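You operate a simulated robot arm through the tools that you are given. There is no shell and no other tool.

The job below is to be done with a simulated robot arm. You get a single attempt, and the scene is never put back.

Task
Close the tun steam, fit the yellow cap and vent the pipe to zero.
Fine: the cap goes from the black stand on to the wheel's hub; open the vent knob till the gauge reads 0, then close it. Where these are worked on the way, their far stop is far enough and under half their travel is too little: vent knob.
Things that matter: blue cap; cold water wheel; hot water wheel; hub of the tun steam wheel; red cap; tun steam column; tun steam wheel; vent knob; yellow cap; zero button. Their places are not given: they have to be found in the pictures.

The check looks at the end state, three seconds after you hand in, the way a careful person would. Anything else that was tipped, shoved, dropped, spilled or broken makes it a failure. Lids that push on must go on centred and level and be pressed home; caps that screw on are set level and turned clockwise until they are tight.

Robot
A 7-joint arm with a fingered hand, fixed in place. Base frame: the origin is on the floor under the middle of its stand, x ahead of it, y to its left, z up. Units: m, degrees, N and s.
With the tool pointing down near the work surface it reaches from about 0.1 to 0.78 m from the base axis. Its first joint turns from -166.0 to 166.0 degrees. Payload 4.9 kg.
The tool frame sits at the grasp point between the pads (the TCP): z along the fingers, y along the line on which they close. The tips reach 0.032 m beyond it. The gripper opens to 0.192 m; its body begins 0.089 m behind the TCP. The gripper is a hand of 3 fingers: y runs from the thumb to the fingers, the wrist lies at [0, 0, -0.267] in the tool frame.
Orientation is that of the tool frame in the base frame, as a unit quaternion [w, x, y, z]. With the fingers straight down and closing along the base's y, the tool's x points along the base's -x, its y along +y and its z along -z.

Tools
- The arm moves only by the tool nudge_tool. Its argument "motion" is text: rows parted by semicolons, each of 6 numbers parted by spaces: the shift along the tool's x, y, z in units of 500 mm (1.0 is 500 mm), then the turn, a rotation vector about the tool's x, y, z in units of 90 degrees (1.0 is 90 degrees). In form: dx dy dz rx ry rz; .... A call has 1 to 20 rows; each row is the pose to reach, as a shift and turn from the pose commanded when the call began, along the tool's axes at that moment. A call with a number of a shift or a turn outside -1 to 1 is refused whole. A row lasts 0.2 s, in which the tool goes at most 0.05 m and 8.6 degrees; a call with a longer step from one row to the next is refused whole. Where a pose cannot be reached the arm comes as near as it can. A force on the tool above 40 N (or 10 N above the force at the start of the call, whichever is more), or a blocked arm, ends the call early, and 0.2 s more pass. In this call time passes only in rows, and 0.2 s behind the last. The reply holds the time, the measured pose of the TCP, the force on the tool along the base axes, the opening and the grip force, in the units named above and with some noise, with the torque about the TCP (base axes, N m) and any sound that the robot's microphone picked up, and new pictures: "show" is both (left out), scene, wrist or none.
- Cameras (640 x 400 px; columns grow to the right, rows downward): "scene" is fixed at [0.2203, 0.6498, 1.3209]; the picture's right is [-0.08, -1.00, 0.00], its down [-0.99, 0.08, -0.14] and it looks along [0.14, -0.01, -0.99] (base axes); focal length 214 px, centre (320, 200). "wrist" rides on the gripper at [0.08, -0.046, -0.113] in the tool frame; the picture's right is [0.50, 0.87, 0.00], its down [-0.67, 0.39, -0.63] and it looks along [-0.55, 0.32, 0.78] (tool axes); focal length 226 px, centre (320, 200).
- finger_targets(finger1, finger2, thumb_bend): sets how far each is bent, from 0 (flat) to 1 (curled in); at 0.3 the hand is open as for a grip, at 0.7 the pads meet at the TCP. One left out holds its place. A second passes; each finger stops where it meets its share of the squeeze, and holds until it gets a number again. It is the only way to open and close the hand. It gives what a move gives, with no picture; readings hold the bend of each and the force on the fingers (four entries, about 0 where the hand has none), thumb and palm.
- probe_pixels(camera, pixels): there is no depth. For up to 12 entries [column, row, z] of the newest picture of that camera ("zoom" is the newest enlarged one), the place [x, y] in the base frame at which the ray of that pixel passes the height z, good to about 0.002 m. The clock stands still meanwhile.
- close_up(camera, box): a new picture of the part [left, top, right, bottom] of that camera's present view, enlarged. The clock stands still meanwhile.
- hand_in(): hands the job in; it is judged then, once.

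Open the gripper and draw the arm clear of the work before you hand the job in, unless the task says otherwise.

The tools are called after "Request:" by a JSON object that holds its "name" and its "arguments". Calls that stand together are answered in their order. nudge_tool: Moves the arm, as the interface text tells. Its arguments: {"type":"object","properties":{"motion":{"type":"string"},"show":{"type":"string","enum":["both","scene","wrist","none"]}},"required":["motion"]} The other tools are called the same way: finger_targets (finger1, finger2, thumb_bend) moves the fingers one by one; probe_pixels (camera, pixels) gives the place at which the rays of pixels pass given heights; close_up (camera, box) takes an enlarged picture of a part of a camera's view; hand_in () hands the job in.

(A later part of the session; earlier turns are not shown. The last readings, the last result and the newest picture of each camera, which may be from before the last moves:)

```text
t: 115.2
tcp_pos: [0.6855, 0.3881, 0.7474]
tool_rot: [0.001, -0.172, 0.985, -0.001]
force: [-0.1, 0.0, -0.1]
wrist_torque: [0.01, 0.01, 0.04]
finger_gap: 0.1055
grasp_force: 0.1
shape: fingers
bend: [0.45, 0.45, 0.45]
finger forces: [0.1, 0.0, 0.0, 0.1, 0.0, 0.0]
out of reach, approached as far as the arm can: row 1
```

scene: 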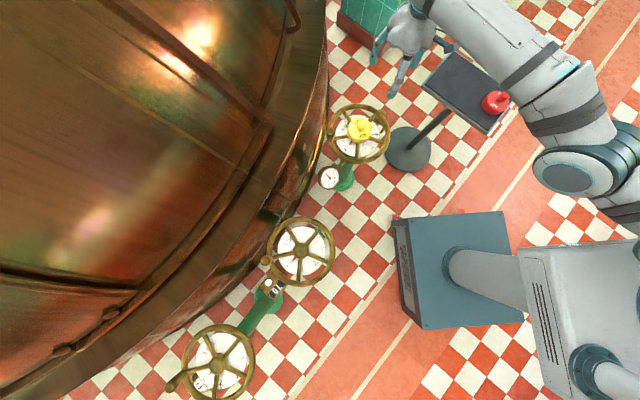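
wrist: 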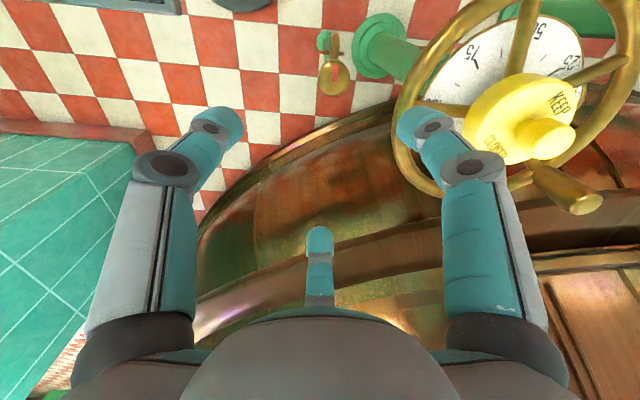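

The tool is vertical again at (0.686,0.388,0.747) with no reach warning at the end. I move directly above the knob axis (0.654,0.377) at z 0.66.

Request:
{"name": "nudge_tool", "arguments": {"motion": "0.017 0 0.02 0 0 0; 0.034 0 0.04 0 0 0; 0.051 0 0.08 0 0 0; 0.0676 0 0.12 0 0 0; 0.0676 0 0.16 0 0 0; 0.0676 0 0.175 0 0 0; 0.0676 0 0.175 0 0 0"}}

Request:
{"name": "close_up", "arguments": {"camera": "wrist", "box": [220, 60, 420, 240]}}

Request:
{"name": "close_up", "arguments": {"camera": "scene", "box": [340, 30, 450, 150]}}

```text
t: 116.8
tcp_pos: [0.6775, 0.3916, 0.6976]
tool_rot: [-0.002, -0.172, 0.985, -0.001]
force: [-0.3, 0.1, 0.7]
wrist_torque: [0.02, -0.02, 0.01]
finger_gap: 0.1054
grasp_force: 0.1
shape: fingers
bend: [0.45, 0.45, 0.45]
finger forces: [0.0, 0.0, 0.0, 0.0, 0.1, 0.1]
out of reach, approached as far as the arm can: row 1, 2, 3, 4, 5, 6, 7
```

scene: 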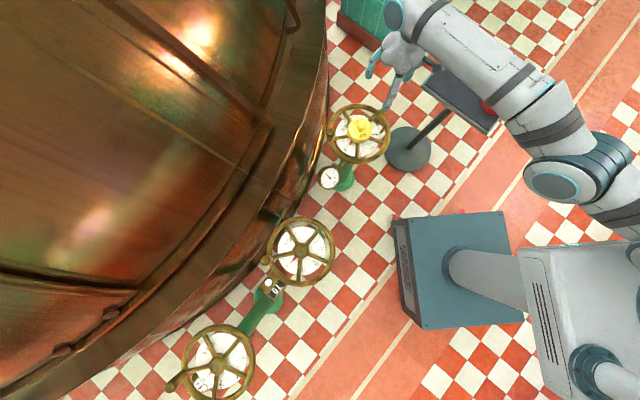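
wrist: 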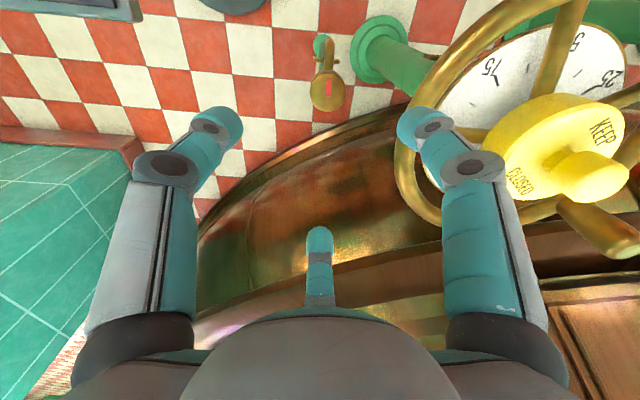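

```text
2.22 times, centred on (320, 150) of wrist
```

zoom: 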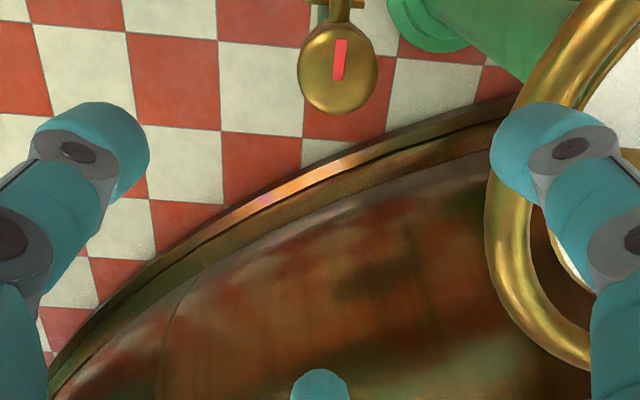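

```text
3.33 times, centred on (395, 90) of scene
```

zoom: 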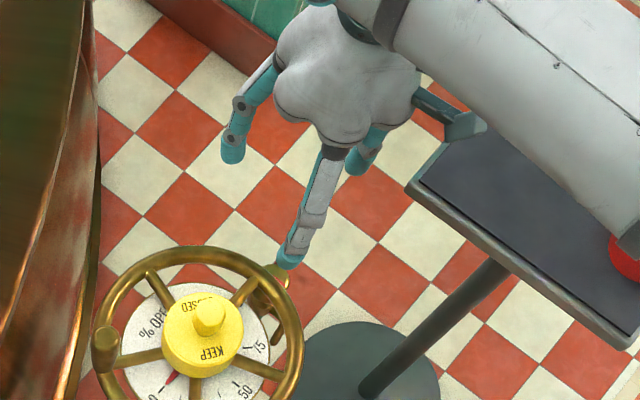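

The arm cannot follow even toward nearer points, so it is stuck at a joint limit with a swung elbow, caused by turning too far counter-clockwise. I retreat up and inward while turning clockwise to recover a good configuration.

Request:
{"name": "nudge_tool", "arguments": {"motion": "0.0 0.0 -0.06 0 0 0.03; 0.03 -0.005 -0.12 0 0 0.08; 0.07 -0.012 -0.17 0 0 0.13; 0.11 -0.02 -0.21 0 0 0.18; 0.15 -0.027 -0.25 0 0 0.24; 0.2 -0.036 -0.28 0 0 0.3; 0.25 -0.045 -0.304 0 0 0.36; 0.3 -0.054 -0.304 0 0 0.42; 0.34 -0.061 -0.304 0 0 0.47; 0.3586 -0.0644 -0.304 0 0 0.5; 0.3586 -0.0644 -0.304 0 0 0.5"}}

```text
t: 119.2
tcp_pos: [0.6804, 0.3806, 0.6975]
tool_rot: [-0.004, 0.197, 0.98, -0.003]
force: [-0.7, -0.8, -0.1]
wrist_torque: [0.01, 0.01, 0.01]
finger_gap: 0.1053
grasp_force: 0.0
shape: fingers
bend: [0.45, 0.45, 0.45]
finger forces: [0.1, 0.0, 0.0, 0.0, 0.0, 0.0]
out of reach, approached as far as the arm can: row 1, 2, 3, 4, 5, 6, 7, 8, 9, 10, 11
```

scene: 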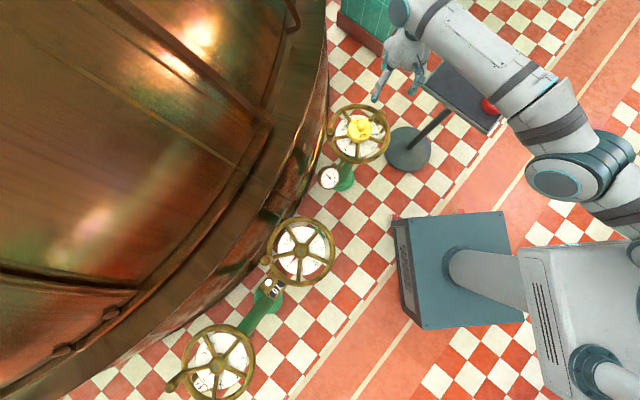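
wrist: 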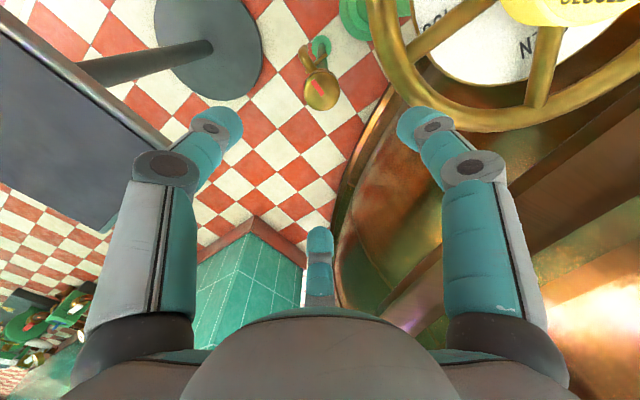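

Only the orientation followed; the position is stuck at full stretch. I try a pure straight-up move to see whether the arm can unfold from this posture.

Request:
{"name": "nudge_tool", "arguments": {"motion": "0 0 -0.03 0 0 0; 0 0 -0.06 0 0 0; 0 0 -0.1 0 0 0; 0 0 -0.14 0 0 0; 0 0 -0.18 0 0 0; 0 0 -0.2 0 0 0", "show": "scene"}}

```text
t: 120.6
tcp_pos: [0.6782, 0.3903, 0.6971]
tool_rot: [0.001, 0.218, 0.976, -0.001]
force: [0.0, 0.6, 0.1]
wrist_torque: [0.03, -0.01, 0.01]
finger_gap: 0.1054
grasp_force: 0.1
shape: fingers
bend: [0.45, 0.45, 0.45]
finger forces: [0.0, 0.0, 0.0, 0.1, 0.0, 0.0]
out of reach, approached as far as the arm can: row 1, 2, 3, 4, 5, 6
```

scene: 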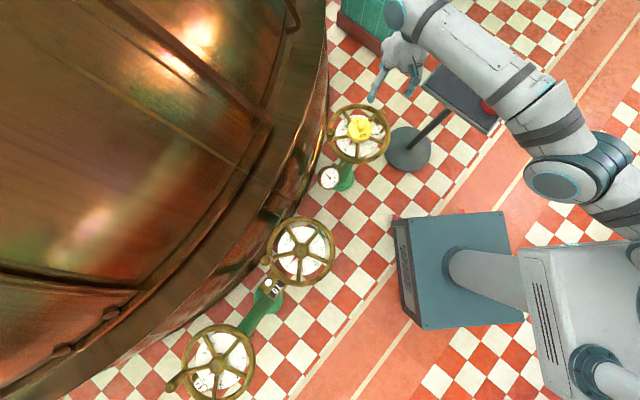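

The arm hardly moved. I look closely at the arm's posture in the scene to understand what it is stuck on.

Request:
{"name": "close_up", "arguments": {"camera": "scene", "box": [370, 0, 640, 230]}}

Request:
{"name": "close_up", "arguments": {"camera": "scene", "box": [410, 50, 530, 140]}}

```text
1.74 times, centred on (505, 115) of scene
```

zoom: 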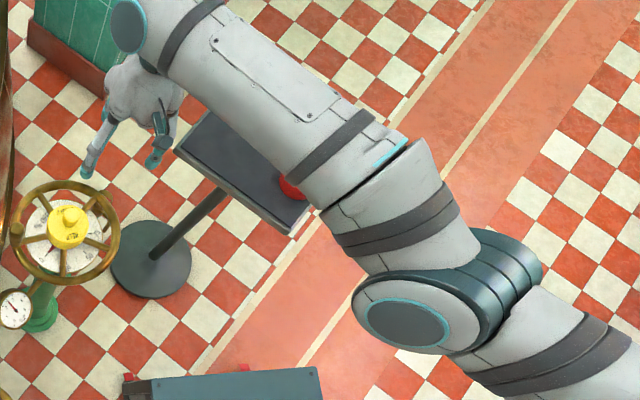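

```text
4.44 times, centred on (470, 95) of scene
```

zoom: 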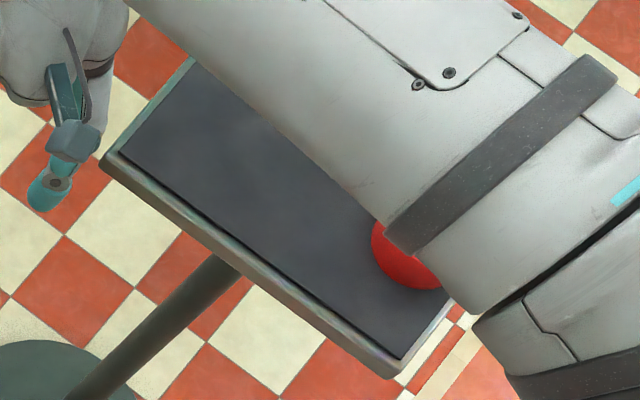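

The forearm is stretched with the elbow folded the wrong way round. A sideways move should let the elbow bend the right way, so I try 3 cm tangentially (toward +y) at this safe height.

Request:
{"name": "nudge_tool", "arguments": {"motion": "0.0165 0.0114 0 0 0 0; 0.033 0.0228 0 0 0 0; 0.0494 0.0342 0 0 0 0; 0.0494 0.0342 0 0 0 0", "show": "scene"}}

```text
t: 121.6
tcp_pos: [0.6644, 0.4146, 0.6989]
tool_rot: [0.0, 0.218, 0.976, -0.001]
force: [0.3, 0.4, -0.7]
wrist_torque: [0.02, -0.01, -0.01]
finger_gap: 0.1054
grasp_force: 0.1
shape: fingers
bend: [0.45, 0.45, 0.45]
finger forces: [0.0, 0.0, 0.1, 0.0, 0.0, 0.1]
```

scene: 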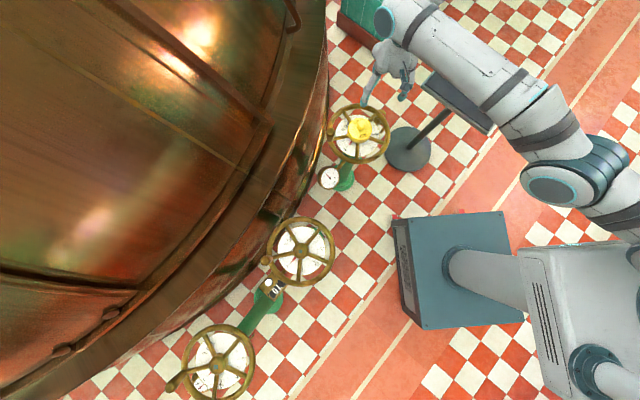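

Sideways motion works and is reachable, so the arm can move along its stretched shell. I climb along that shell (up 10 cm while drawing in 2.3 cm) to a safer height before unfolding the elbow.

Request:
{"name": "nudge_tool", "arguments": {"motion": "0.0041 -0.0064 -0.033 0 0 0; 0.0083 -0.0129 -0.067 0 0 0; 0.0124 -0.0193 -0.1 0 0 0; 0.0165 -0.0257 -0.133 0 0 0; 0.0207 -0.0322 -0.167 0 0 0; 0.0248 -0.0386 -0.2 0 0 0; 0.0248 -0.0386 -0.2 0 0 0", "show": "scene"}}

```text
t: 123.2
tcp_pos: [0.6635, 0.4162, 0.7076]
tool_rot: [-0.001, 0.218, 0.976, -0.001]
force: [-0.2, 0.7, -0.5]
wrist_torque: [0.02, 0.01, 0.02]
finger_gap: 0.1052
grasp_force: 0.1
shape: fingers
bend: [0.45, 0.45, 0.45]
finger forces: [0.0, 0.1, 0.1, 0.0, 0.1, 0.0]
out of reach, approached as far as the arm can: row 1, 2, 3, 4, 5, 6, 7
```

scene: 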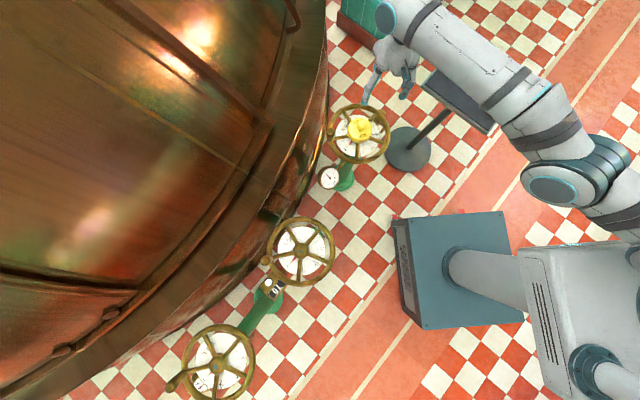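

The shell's inner limit grows with height here (shoulder ≈ 1.06 m), so I need to stretch out and come back with the elbow folding the other way. I first swing clockwise, away from the wheel, and outward to near full stretch.

Request:
{"name": "nudge_tool", "arguments": {"motion": "-0.04 -0.029 0 0 0 0; -0.08 -0.058 0 0 0 0; -0.12 -0.087 0 0 0 0; -0.16 -0.116 0 0 0 0; -0.1994 -0.1444 0 0 0 0; -0.209 -0.134 0 0 0 0; -0.2182 -0.1236 0 0 0 0; -0.2182 -0.1236 0 0 0 0", "show": "scene"}}

```text
t: 125.0
tcp_pos: [0.7341, 0.3144, 0.7115]
tool_rot: [0.0, 0.218, 0.976, -0.001]
force: [-0.9, 0.4, 0.3]
wrist_torque: [0.0, -0.02, 0.0]
finger_gap: 0.1056
grasp_force: 0.1
shape: fingers
bend: [0.45, 0.45, 0.45]
finger forces: [0.1, 0.1, 0.1, 0.1, 0.0, 0.1]
out of reach, approached as far as the arm can: row 2, 3, 4
```

scene: 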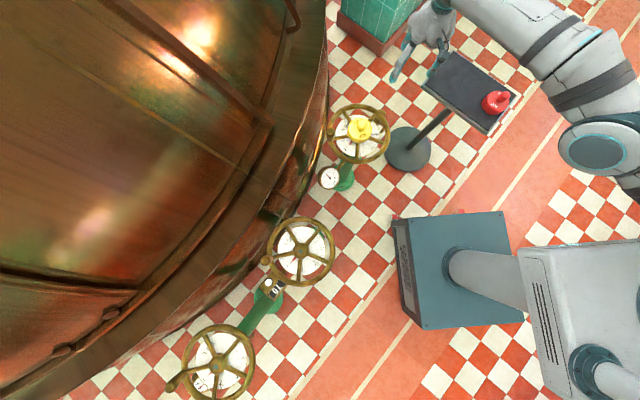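

Now near full stretch (r ≈ 0.80) and clear of the wheel. I sweep counter-clockwise at the stretch limit and then draw inward so the elbow folds on the proper side.

Request:
{"name": "nudge_tool", "arguments": {"motion": "0.0116 0.0298 0 0 0 0; 0.039 0.0632 0 0 0 0; 0.0724 0.0896 0 0 0 0; 0.118 0.0988 0 0 0 0; 0.159 0.1034 0 0 0 0; 0.1986 0.094 0 0 0 0; 0.2262 0.0762 0 0 0 0; 0.248 0.0428 0 0 0 0; 0.248 0.0428 0 0 0 0", "show": "scene"}}

```text
t: 127.0
tcp_pos: [0.6328, 0.3874, 0.7136]
tool_rot: [0.0, 0.217, 0.976, -0.001]
force: [0.1, 0.4, 1.0]
wrist_torque: [0.02, 0.0, 0.04]
finger_gap: 0.1052
grasp_force: 0.0
shape: fingers
bend: [0.45, 0.45, 0.45]
finger forces: [0.1, 0.0, 0.0, 0.0, 0.0, 0.0]
out of reach, approached as far as the arm can: row 1, 2, 3
```

scene: 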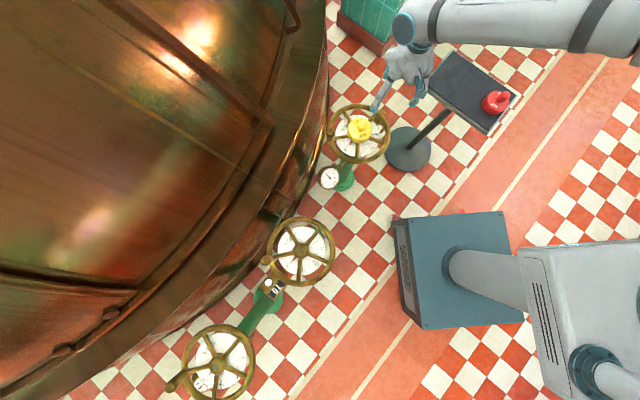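

The arm is back in a proper posture at (0.633,0.387,0.714). Now I know the limit: I must not lean outward. I turn to heading −20° (two-finger gap toward the wheel) near the knob with the tool vertical.

Request:
{"name": "nudge_tool", "arguments": {"motion": "-0.005 -0.0025 0.004 0 0 -0.072; -0.01 -0.005 0.008 0 0 -0.144; -0.015 -0.0075 0.012 0 0 -0.216; -0.02 -0.01 0.016 0 0 -0.288; -0.025 -0.0125 0.02 0 0 -0.36; -0.03 -0.015 0.024 0 0 -0.432; -0.035 -0.0175 0.027 0 0 -0.5; -0.035 -0.0175 0.027 0 0 -0.5"}}

Request:
{"name": "close_up", "arguments": {"camera": "scene", "box": [320, 90, 400, 200]}}

```text
t: 128.8
tcp_pos: [0.6444, 0.3708, 0.6977]
tool_rot: [0.0, -0.172, 0.985, 0.0]
force: [0.1, 0.2, 0.2]
wrist_torque: [-0.01, -0.01, 0.01]
finger_gap: 0.1051
grasp_force: 0.1
shape: fingers
bend: [0.45, 0.45, 0.45]
finger forces: [0.1, 0.0, 0.0, 0.1, 0.1, 0.0]
```

scene: 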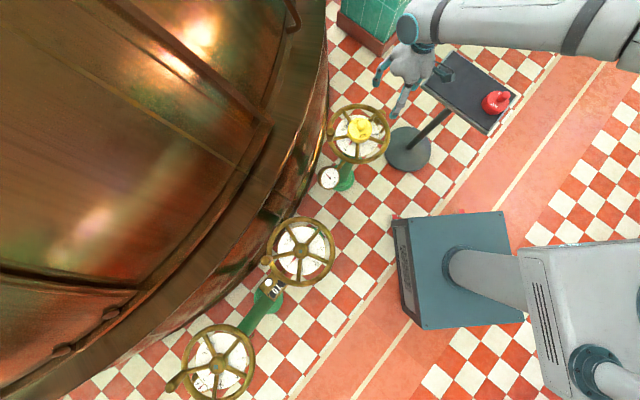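
wrist: 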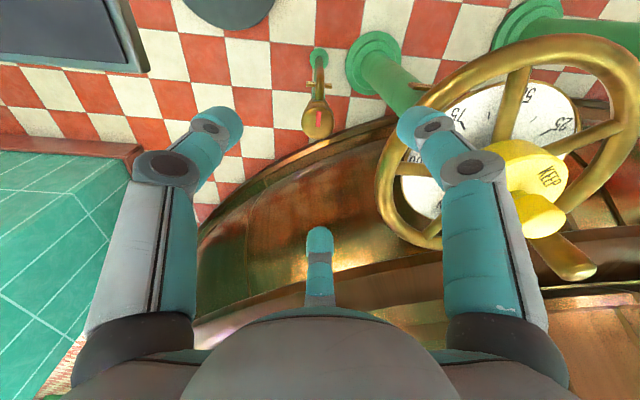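

```text
3.64 times, centred on (360, 145) of scene
```

zoom: 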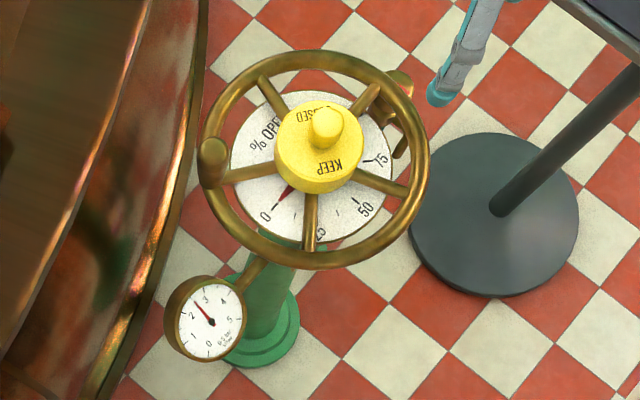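

No reach warning now and the arm posture is good. I zoom on the knob in this view (wrist ≈ (318,118)) to refine its position.

Request:
{"name": "close_up", "arguments": {"camera": "wrist", "box": [285, 75, 355, 145]}}

```text
5.71 times, centred on (320, 110) of wrist
```

zoom: 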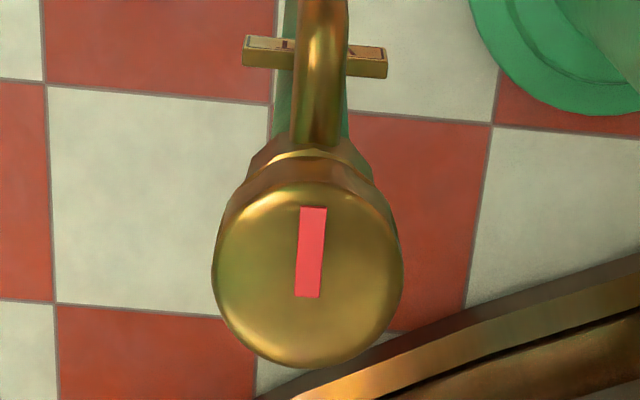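

The knob face centre refines to ≈ (0.6525,0.376), z ≈ 0.533, mark pointing along image-up (≈ 230°). I set the digits to 0.5, tilt 10° sideways and go to a pre-grasp pose above it.

Request:
{"name": "finger_targets", "arguments": {"finger1": 0.5, "finger2": 0.5, "thumb_bend": 0.5}}

Request:
{"name": "nudge_tool", "arguments": {"motion": "-0.004 -0.008 0.02 -0.025 0 0; -0.008 -0.015 0.045 -0.05 0 0; -0.012 -0.022 0.07 -0.075 0 0; -0.016 -0.03 0.095 -0.1 0 0; -0.019 -0.0368 0.1194 -0.111 0 0; -0.019 -0.0368 0.1194 -0.111 0 0"}}

Request:
{"name": "close_up", "arguments": {"camera": "wrist", "box": [220, 60, 420, 240]}}

Request:
{"name": "close_up", "arguments": {"camera": "scene", "box": [340, 40, 440, 150]}}

```text
t: 129.8
tcp_pos: [0.6451, 0.3708, 0.698]
tool_rot: [0.001, -0.172, 0.985, 0.0]
force: [0.2, -0.4, -0.3]
wrist_torque: [0.01, -0.01, 0.0]
finger_gap: 0.0848
grasp_force: 0.1
shape: fingers
bend: [0.5, 0.5, 0.5]
finger forces: [0.1, 0.0, 0.0, 0.0, 0.0, 0.0]
```

```text
t: 131.2
tcp_pos: [0.6602, 0.3578, 0.6392]
tool_rot: [-0.015, -0.171, 0.981, 0.086]
force: [-0.5, 0.5, 0.6]
wrist_torque: [-0.02, 0.0, -0.02]
finger_gap: 0.0848
grasp_force: 0.0
shape: fingers
bend: [0.5, 0.5, 0.5]
finger forces: [0.1, 0.0, 0.0, 0.1, 0.0, 0.1]
```

scene: 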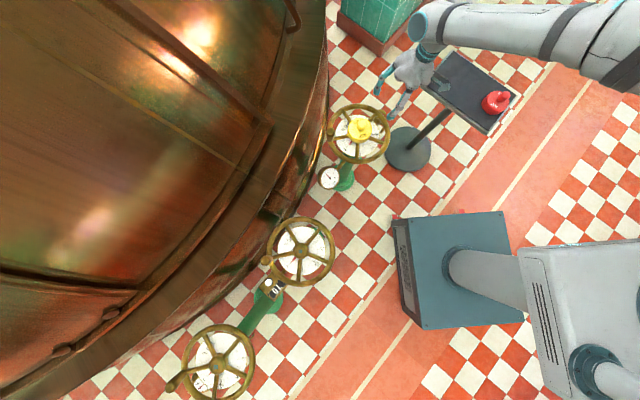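
wrist: 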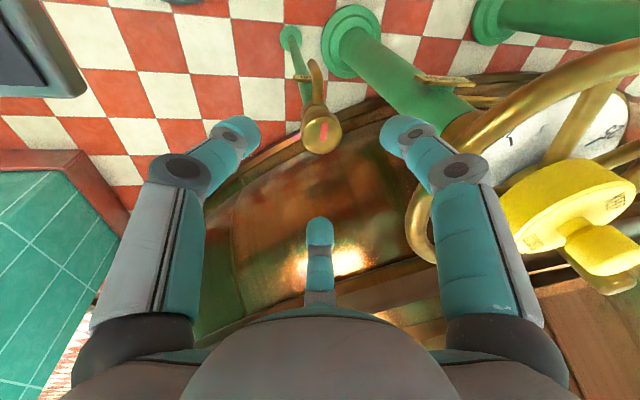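

```text
2.22 times, centred on (320, 150) of wrist
```

zoom: 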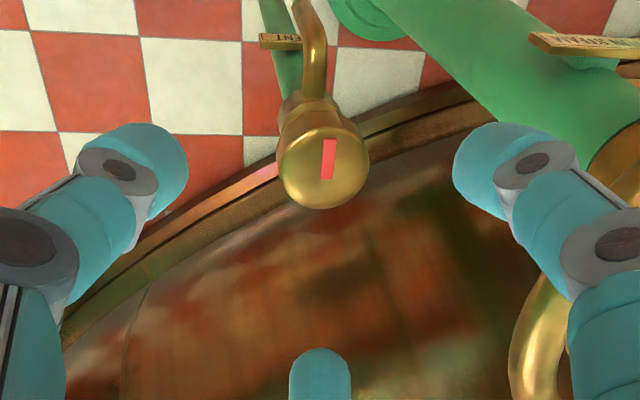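

```text
3.64 times, centred on (390, 95) of scene
```

zoom: 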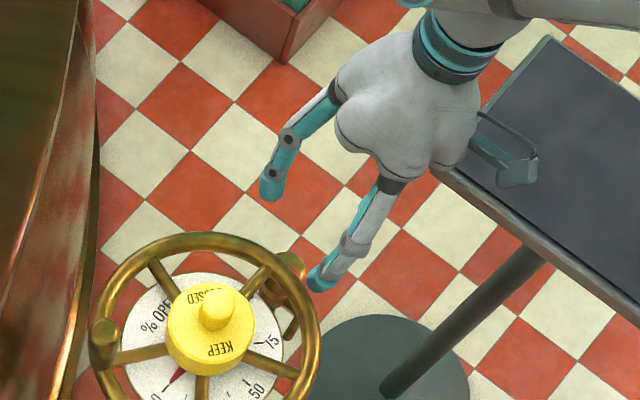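

The knob lies within 2–3 mm of the tool axis (wrist (321,136)) and the pose is reachable. I descend 60 mm along the tool axis and check clearance.

Request:
{"name": "nudge_tool", "arguments": {"motion": "-0.001 0.003 0.03 0 0 0; -0.002 0.005 0.06 0 0 0; -0.002 0.005 0.09 0 0 0; -0.002 0.005 0.12 0 0 0; -0.002 0.005 0.12 0 0 0"}}

Request:
{"name": "close_up", "arguments": {"camera": "wrist", "box": [200, 60, 440, 260]}}

Request:
{"name": "close_up", "arguments": {"camera": "scene", "box": [340, 50, 440, 150]}}

```text
t: 132.4
tcp_pos: [0.6571, 0.3706, 0.5787]
tool_rot: [-0.015, -0.171, 0.981, 0.086]
force: [-0.1, 0.1, 0.0]
wrist_torque: [0.0, -0.03, 0.02]
finger_gap: 0.0846
grasp_force: 0.0
shape: fingers
bend: [0.5, 0.5, 0.5]
finger forces: [0.0, 0.0, 0.0, 0.1, 0.1, 0.0]
```

scene: 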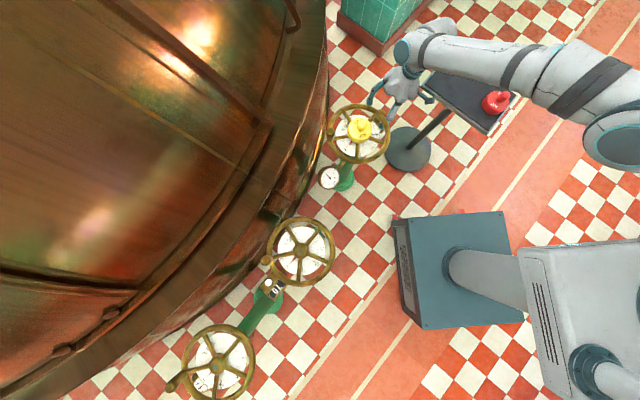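
wrist: 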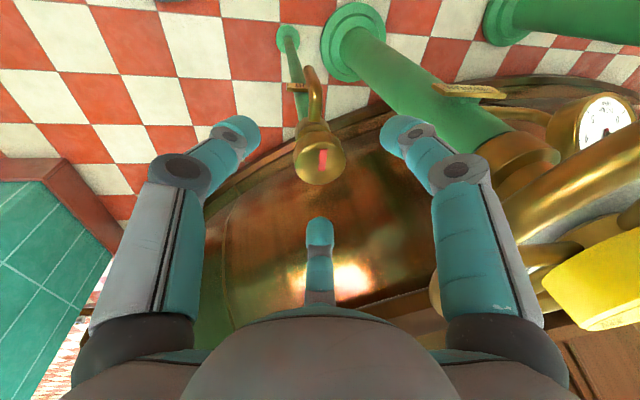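

```text
2.00 times, centred on (320, 160) of wrist
```

zoom: 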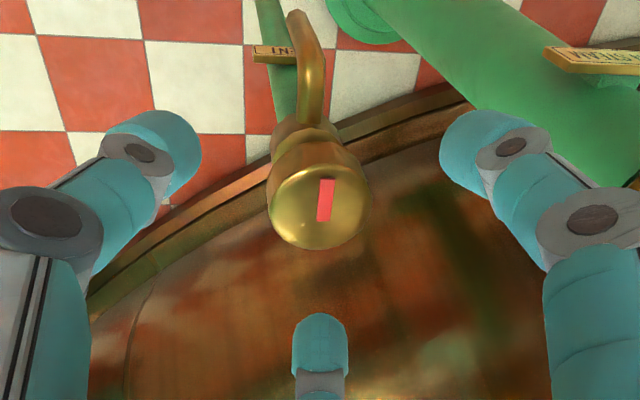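

```text
4.00 times, centred on (390, 100) of scene
```

zoom: 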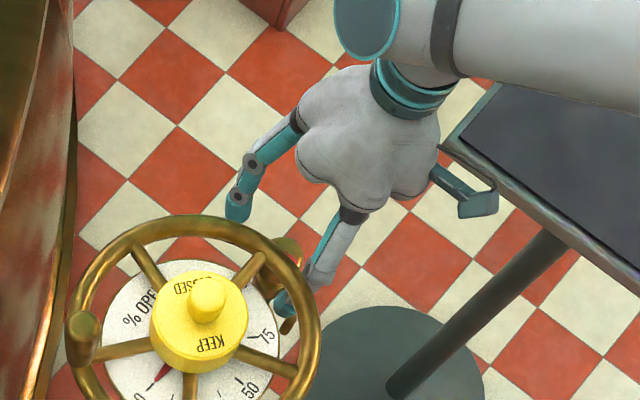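

Knob is exactly on the tool axis (wrist (319.5,163.5)), tips ~1 cm above its face, and finger clearance to the rim is > 1 cm. I advance another 26 mm so the tips flank the knob.

Request:
{"name": "nudge_tool", "arguments": {"motion": "0 0 0.015 0 0 0; 0 0 0.03 0 0 0; 0 0 0.042 0 0 0; 0 0 0.052 0 0 0; 0 0 0.052 0 0 0"}}

Request:
{"name": "close_up", "arguments": {"camera": "wrist", "box": [200, 60, 440, 260]}}

```text
t: 133.6
tcp_pos: [0.6561, 0.3747, 0.554]
tool_rot: [-0.015, -0.171, 0.981, 0.086]
force: [-0.8, 0.1, 0.1]
wrist_torque: [0.0, 0.01, 0.01]
finger_gap: 0.0849
grasp_force: 0.1
shape: fingers
bend: [0.5, 0.5, 0.5]
finger forces: [0.0, 0.0, 0.0, 0.0, 0.0, 0.0]
```

scene: 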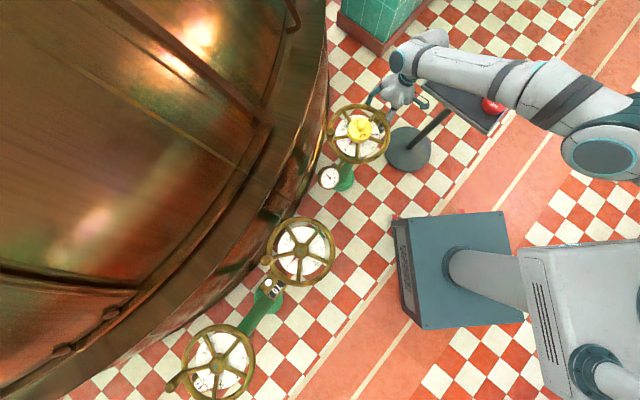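
wrist: 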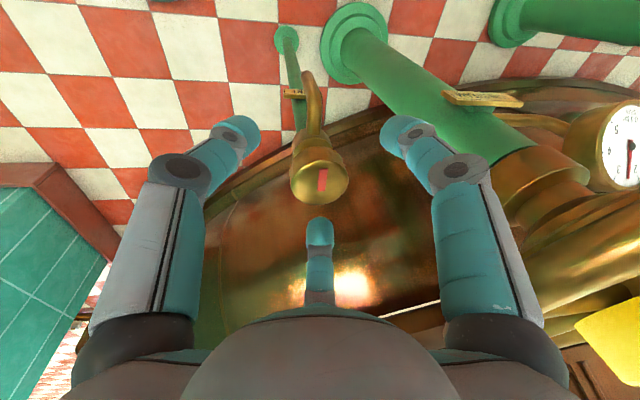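

```text
2.00 times, centred on (320, 160) of wrist
```

zoom: 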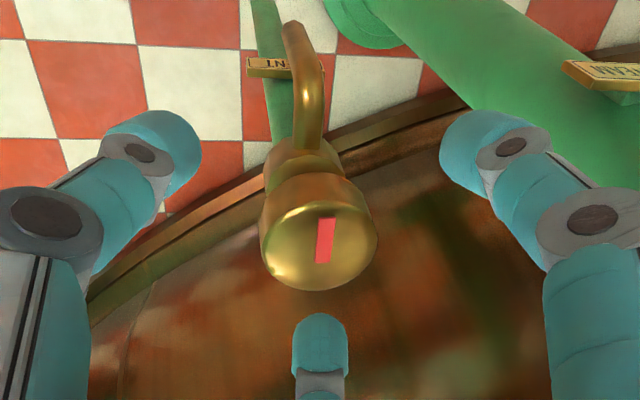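

The knob face is centred on the tool axis 20 mm past the TCP, so the tips reach ~15 mm down its side. I close all digits on the knob.

Request:
{"name": "finger_targets", "arguments": {"finger1": 0.7, "finger2": 0.7, "thumb_bend": 0.7}}

Request:
{"name": "close_up", "arguments": {"camera": "wrist", "box": [200, 60, 440, 260]}}

```text
t: 134.6
tcp_pos: [0.656, 0.3742, 0.554]
tool_rot: [-0.015, -0.171, 0.981, 0.085]
force: [3.5, -7.0, 0.3]
wrist_torque: [-0.3, -0.16, 0.05]
finger_gap: 0.0336
grasp_force: 18.4
shape: fingers
bend: [0.63, 0.63, 0.63]
finger forces: [9.0, 9.2, 0.1, 0.0, 18.2, 0.0]
```

```text
2.00 times, centred on (320, 160) of wrist
```

zoom: 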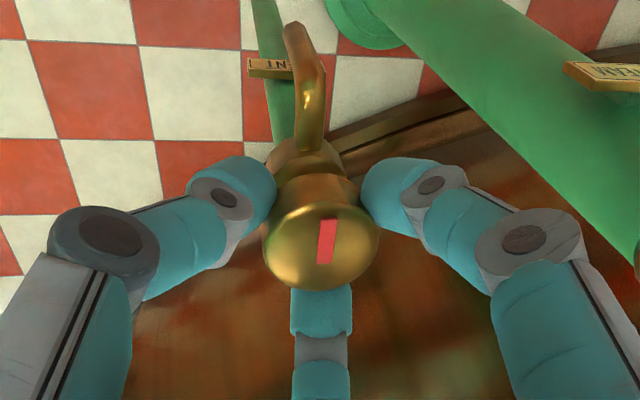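

The knob is gripped (18 N thumb, 9 N each finger) and the mark is visible at zoom (326,242). I ease 1 mm toward the thumb to balance and turn 15° counter-clockwise.

Request:
{"name": "nudge_tool", "arguments": {"motion": "0 -0.002 0 0 0 -0.03; 0 -0.002 0 0 0 -0.07; 0 -0.002 0 0 0 -0.11; 0 -0.002 0 0 0 -0.15; 0 -0.002 0 0 0 -0.167", "show": "wrist"}}

Request:
{"name": "close_up", "arguments": {"camera": "wrist", "box": [200, 60, 440, 260]}}

Request:
{"name": "close_up", "arguments": {"camera": "scene", "box": [310, 155, 350, 195]}}

```text
t: 135.8
tcp_pos: [0.6542, 0.3728, 0.5542]
tool_rot: [-0.005, -0.298, 0.95, 0.087]
force: [1.4, -6.4, 1.4]
wrist_torque: [-0.26, 0.04, -0.04]
finger_gap: 0.0332
grasp_force: 17.3
shape: fingers
bend: [0.63, 0.63, 0.63]
finger forces: [10.2, 9.9, 0.0, 0.0, 15.7, 0.0]
```

wrist: 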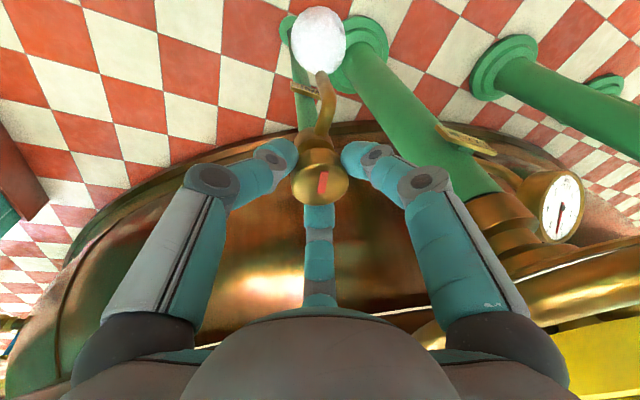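

```text
2.00 times, centred on (320, 160) of wrist
```

zoom: 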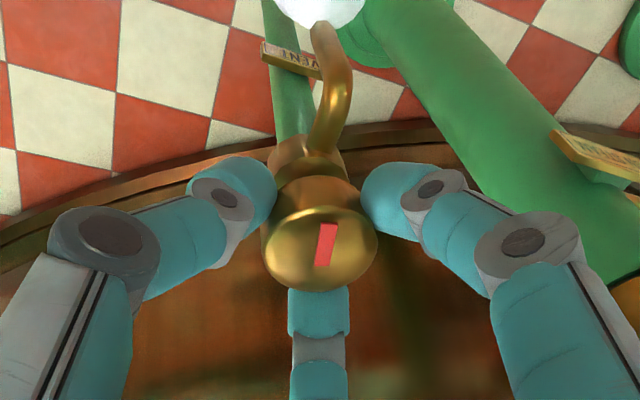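

```text
10.00 times, centred on (330, 175) of scene
```

zoom: 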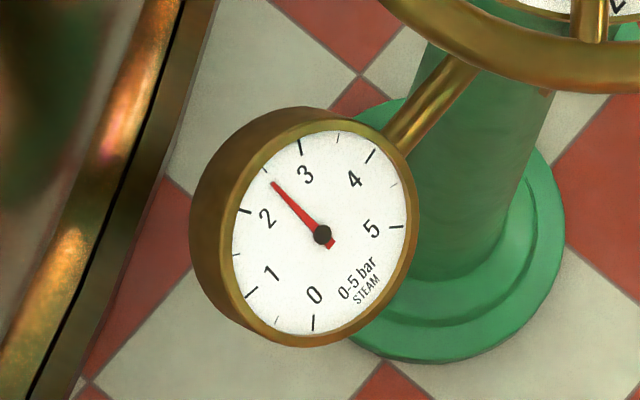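

It opens: a white steam puff appears at the outlet (wrist (320,40)) and the needle begins to drop. I continue counter-clockwise another 28°.

Request:
{"name": "nudge_tool", "arguments": {"motion": "0 0 0 0 0 -0.05; 0 0 0 0 0 -0.1; 0 0 0 0 0 -0.15; 0 0 0 0 0 -0.2; 0 0 0 0 0 -0.25; 0 0 0 0 0 -0.31"}}

Request:
{"name": "close_up", "arguments": {"camera": "wrist", "box": [200, 40, 440, 240]}}

Request:
{"name": "close_up", "arguments": {"camera": "scene", "box": [310, 155, 350, 195]}}

```text
t: 137.2
tcp_pos: [0.6543, 0.3738, 0.5534]
tool_rot: [0.017, -0.519, 0.85, 0.085]
force: [0.6, -12.5, 3.5]
wrist_torque: [-0.61, 0.28, -0.01]
finger_gap: 0.033
grasp_force: 18.7
shape: fingers
bend: [0.63, 0.63, 0.63]
finger forces: [14.8, 8.4, 0.0, 0.0, 14.9, 0.1]
```

scene: 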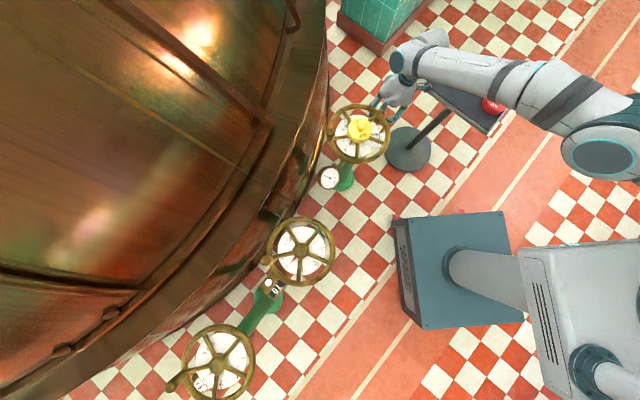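
wrist: 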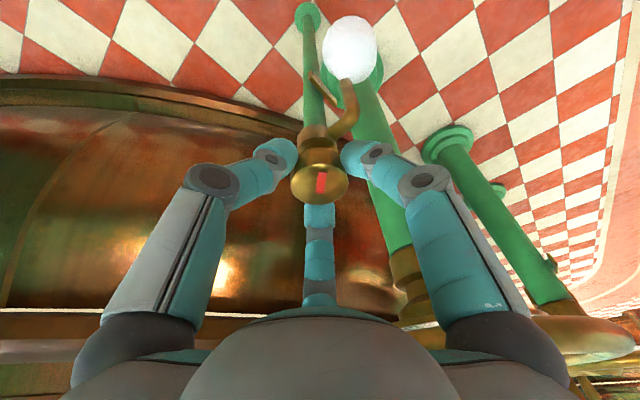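

```text
2.00 times, centred on (320, 140) of wrist
```

zoom: 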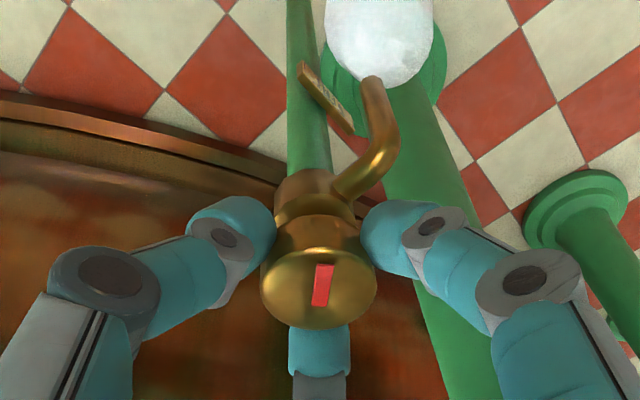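

```text
10.00 times, centred on (330, 175) of scene
```

zoom: 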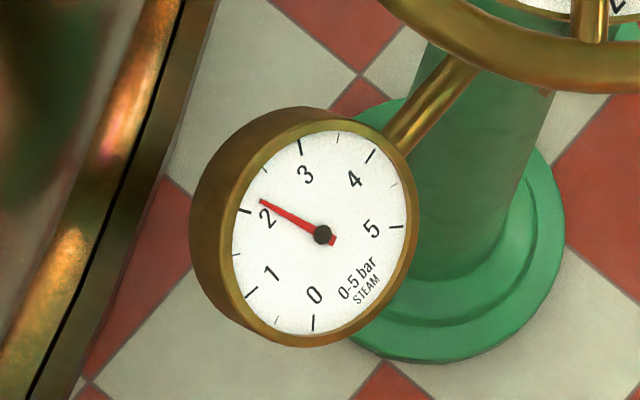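

The gauge has dropped to ~2.1 with steam flowing; the knob has turned ~42° with no stop yet. I relieve the side load and turn 10° further, which the rim clearance still allows.

Request:
{"name": "nudge_tool", "arguments": {"motion": "0.0027 -0.0014 0 0 0 -0.03; 0.0027 -0.0014 0 0 0 -0.07; 0.0027 -0.0014 0 0 0 -0.11; 0.0027 -0.0014 0 0 0 -0.11"}}

Request:
{"name": "close_up", "arguments": {"camera": "wrist", "box": [200, 40, 440, 240]}}

Request:
{"name": "close_up", "arguments": {"camera": "scene", "box": [340, 60, 420, 140]}}

```text
t: 138.2
tcp_pos: [0.6552, 0.3717, 0.5532]
tool_rot: [0.025, -0.591, 0.802, 0.083]
force: [0.6, -4.2, -3.4]
wrist_torque: [-0.43, 0.2, -0.01]
finger_gap: 0.033
grasp_force: 17.5
shape: fingers
bend: [0.63, 0.63, 0.63]
finger forces: [12.7, 9.4, 0.1, 0.0, 11.9, 0.0]
```

scene: 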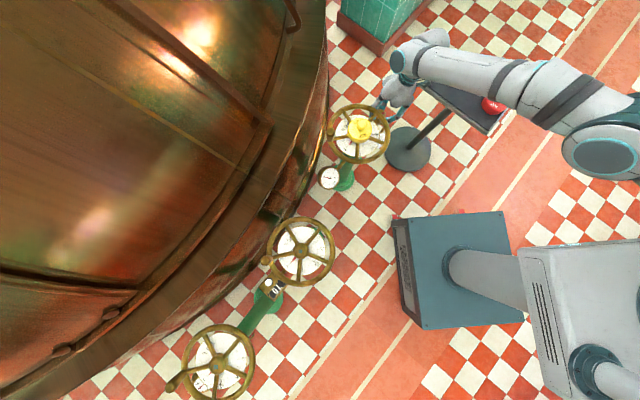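
wrist: 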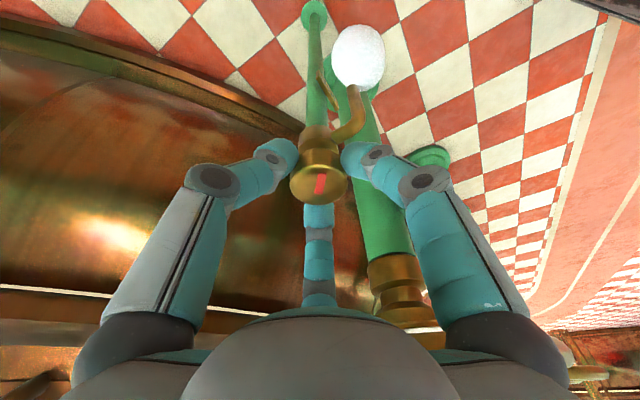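

```text
2.00 times, centred on (320, 140) of wrist
```

zoom: 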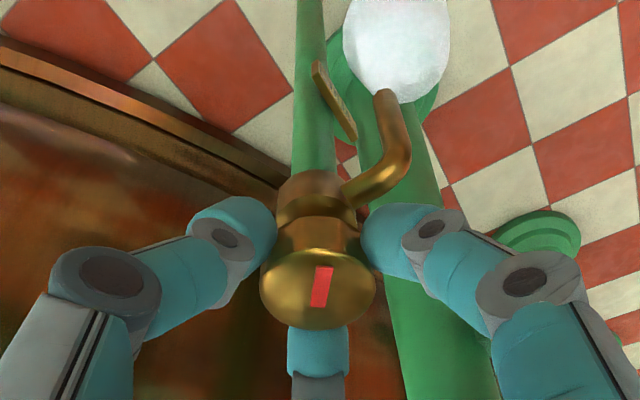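

```text
5.00 times, centred on (380, 100) of scene
```

zoom: 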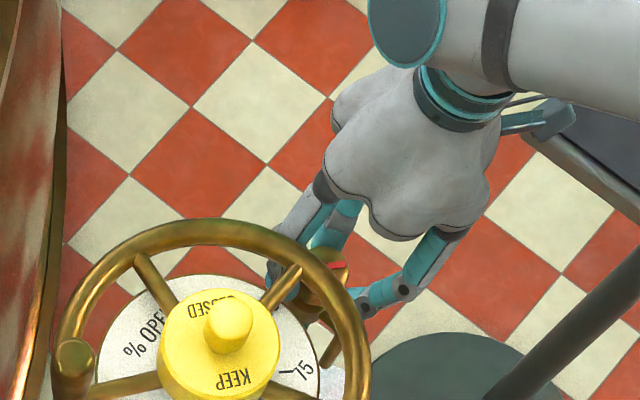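

The knob has turned ~53° without reaching a stop. I open the fingers, rotate the hand back 50° clockwise around the knob, and regrip for another stroke.

Request:
{"name": "finger_targets", "arguments": {"finger1": 0.52, "finger2": 0.52, "thumb_bend": 0.52}}

Request:
{"name": "nudge_tool", "arguments": {"motion": "0 0 0 0 0 0.08; 0 0 0 0 0 0.16; 0 0 0 0 0 0.24; 0 0 0 0 0 0.32; 0 0 0 0 0 0.4; 0 0 0 0 0 0.48; 0 0 0 0 0 0.55; 0 0 0 0 0 0.55"}}

Request:
{"name": "close_up", "arguments": {"camera": "wrist", "box": [200, 60, 440, 260]}}

Request:
{"name": "close_up", "arguments": {"camera": "scene", "box": [310, 155, 350, 195]}}

```text
t: 139.2
tcp_pos: [0.6558, 0.3734, 0.555]
tool_rot: [0.024, -0.59, 0.803, 0.084]
force: [0.1, -0.2, 0.2]
wrist_torque: [0.01, -0.02, 0.01]
finger_gap: 0.0752
grasp_force: 0.0
shape: fingers
bend: [0.52, 0.52, 0.52]
finger forces: [0.1, 0.0, 0.0, 0.0, 0.1, 0.0]
```

```text
t: 141.0
tcp_pos: [0.654, 0.3737, 0.5539]
tool_rot: [-0.013, -0.2, 0.976, 0.085]
force: [-0.1, 0.7, -0.8]
wrist_torque: [0.01, 0.0, -0.01]
finger_gap: 0.0749
grasp_force: 0.1
shape: fingers
bend: [0.52, 0.52, 0.52]
finger forces: [0.1, 0.1, 0.1, 0.0, 0.0, 0.1]
```

scene: 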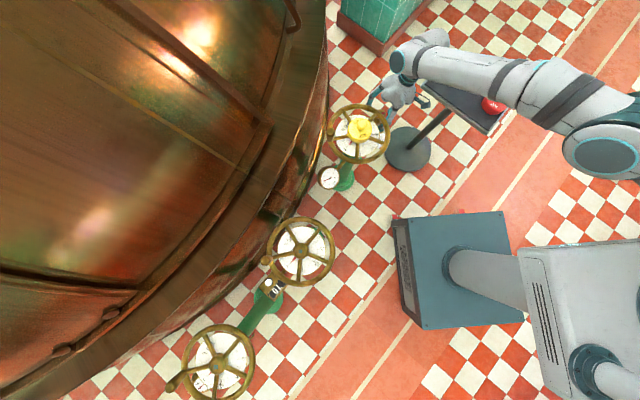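
wrist: 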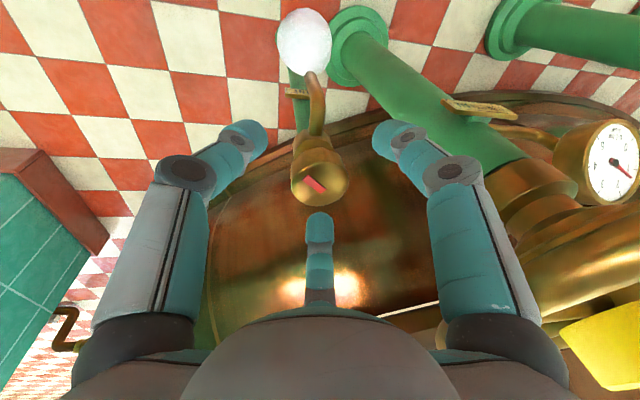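

```text
2.00 times, centred on (320, 160) of wrist
```

zoom: 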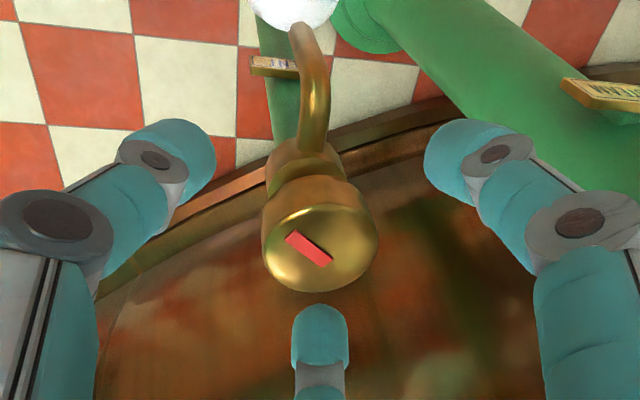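

```text
10.00 times, centred on (330, 175) of scene
```

zoom: 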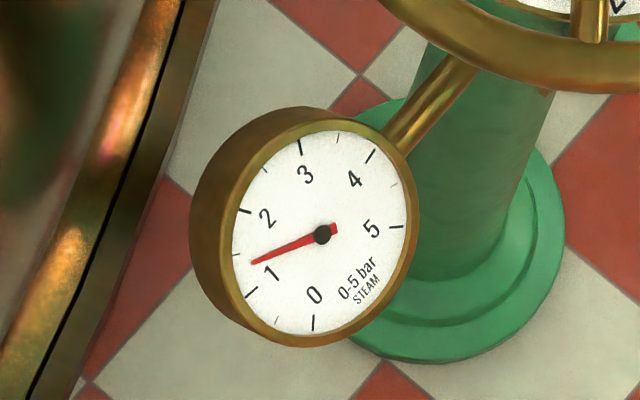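

The knob held its place (mark now tilted left by ~50°), steam flows and the gauge is down to ~1.4. I regrip and turn on counter-clockwise.

Request:
{"name": "finger_targets", "arguments": {"finger1": 0.7, "finger2": 0.7, "thumb_bend": 0.7}}

Request:
{"name": "nudge_tool", "arguments": {"motion": "0 0 0 0 0 -0.05; 0 0 0 0 0 -0.1; 0 0 0 0 0 -0.15; 0 0 0 0 0 -0.2; 0 0 0 0 0 -0.25; 0 0 0 0 0 -0.3; 0 0 0 0 0 -0.35; 0 0 0 0 0 -0.4"}}

Request:
{"name": "close_up", "arguments": {"camera": "wrist", "box": [200, 40, 440, 240]}}

Request:
{"name": "close_up", "arguments": {"camera": "scene", "box": [310, 155, 350, 195]}}

```text
t: 142.0
tcp_pos: [0.6543, 0.3735, 0.5548]
tool_rot: [-0.014, -0.199, 0.976, 0.085]
force: [4.1, -6.0, -0.1]
wrist_torque: [-0.25, -0.09, -0.03]
finger_gap: 0.0323
grasp_force: 17.7
shape: fingers
bend: [0.63, 0.62, 0.63]
finger forces: [8.8, 9.5, 0.0, 0.0, 16.8, 0.1]
```

```text
t: 143.8
tcp_pos: [0.6544, 0.372, 0.5536]
tool_rot: [0.014, -0.492, 0.866, 0.086]
force: [3.4, -4.5, -1.3]
wrist_torque: [-0.25, 0.16, -0.02]
finger_gap: 0.0314
grasp_force: 17.4
shape: fingers
bend: [0.63, 0.62, 0.63]
finger forces: [11.4, 9.6, 0.0, 0.1, 14.5, 0.0]
```

scene: 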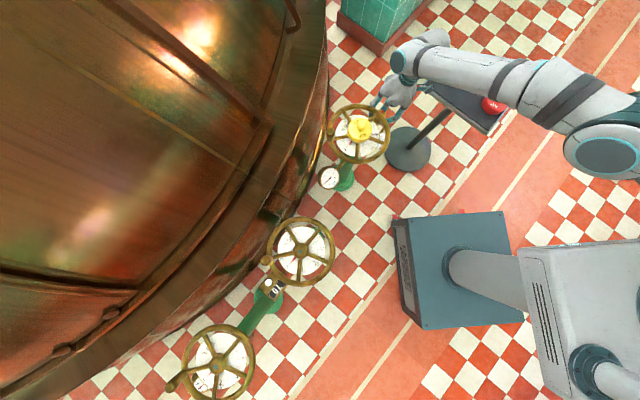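
wrist: 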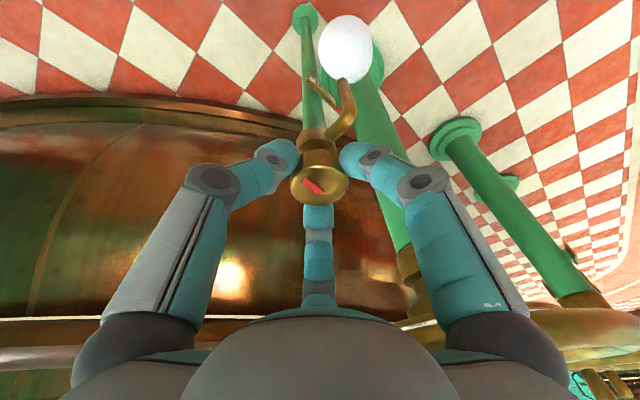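

```text
2.00 times, centred on (320, 140) of wrist
```

zoom: 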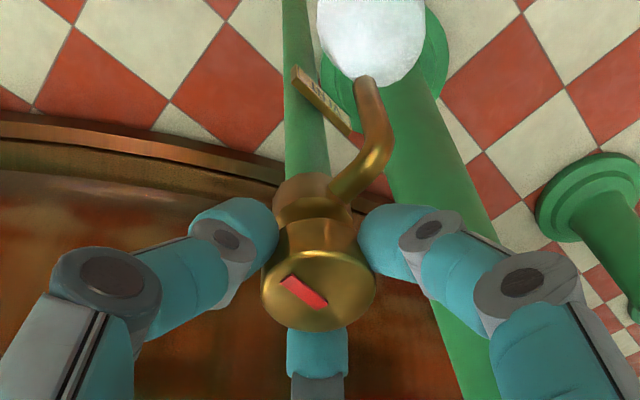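

```text
10.00 times, centred on (330, 175) of scene
```

zoom: 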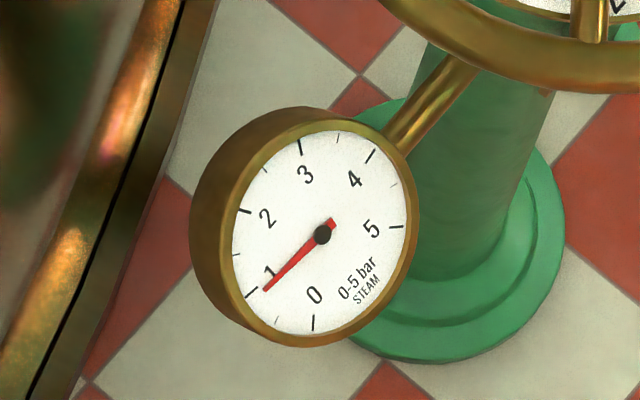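

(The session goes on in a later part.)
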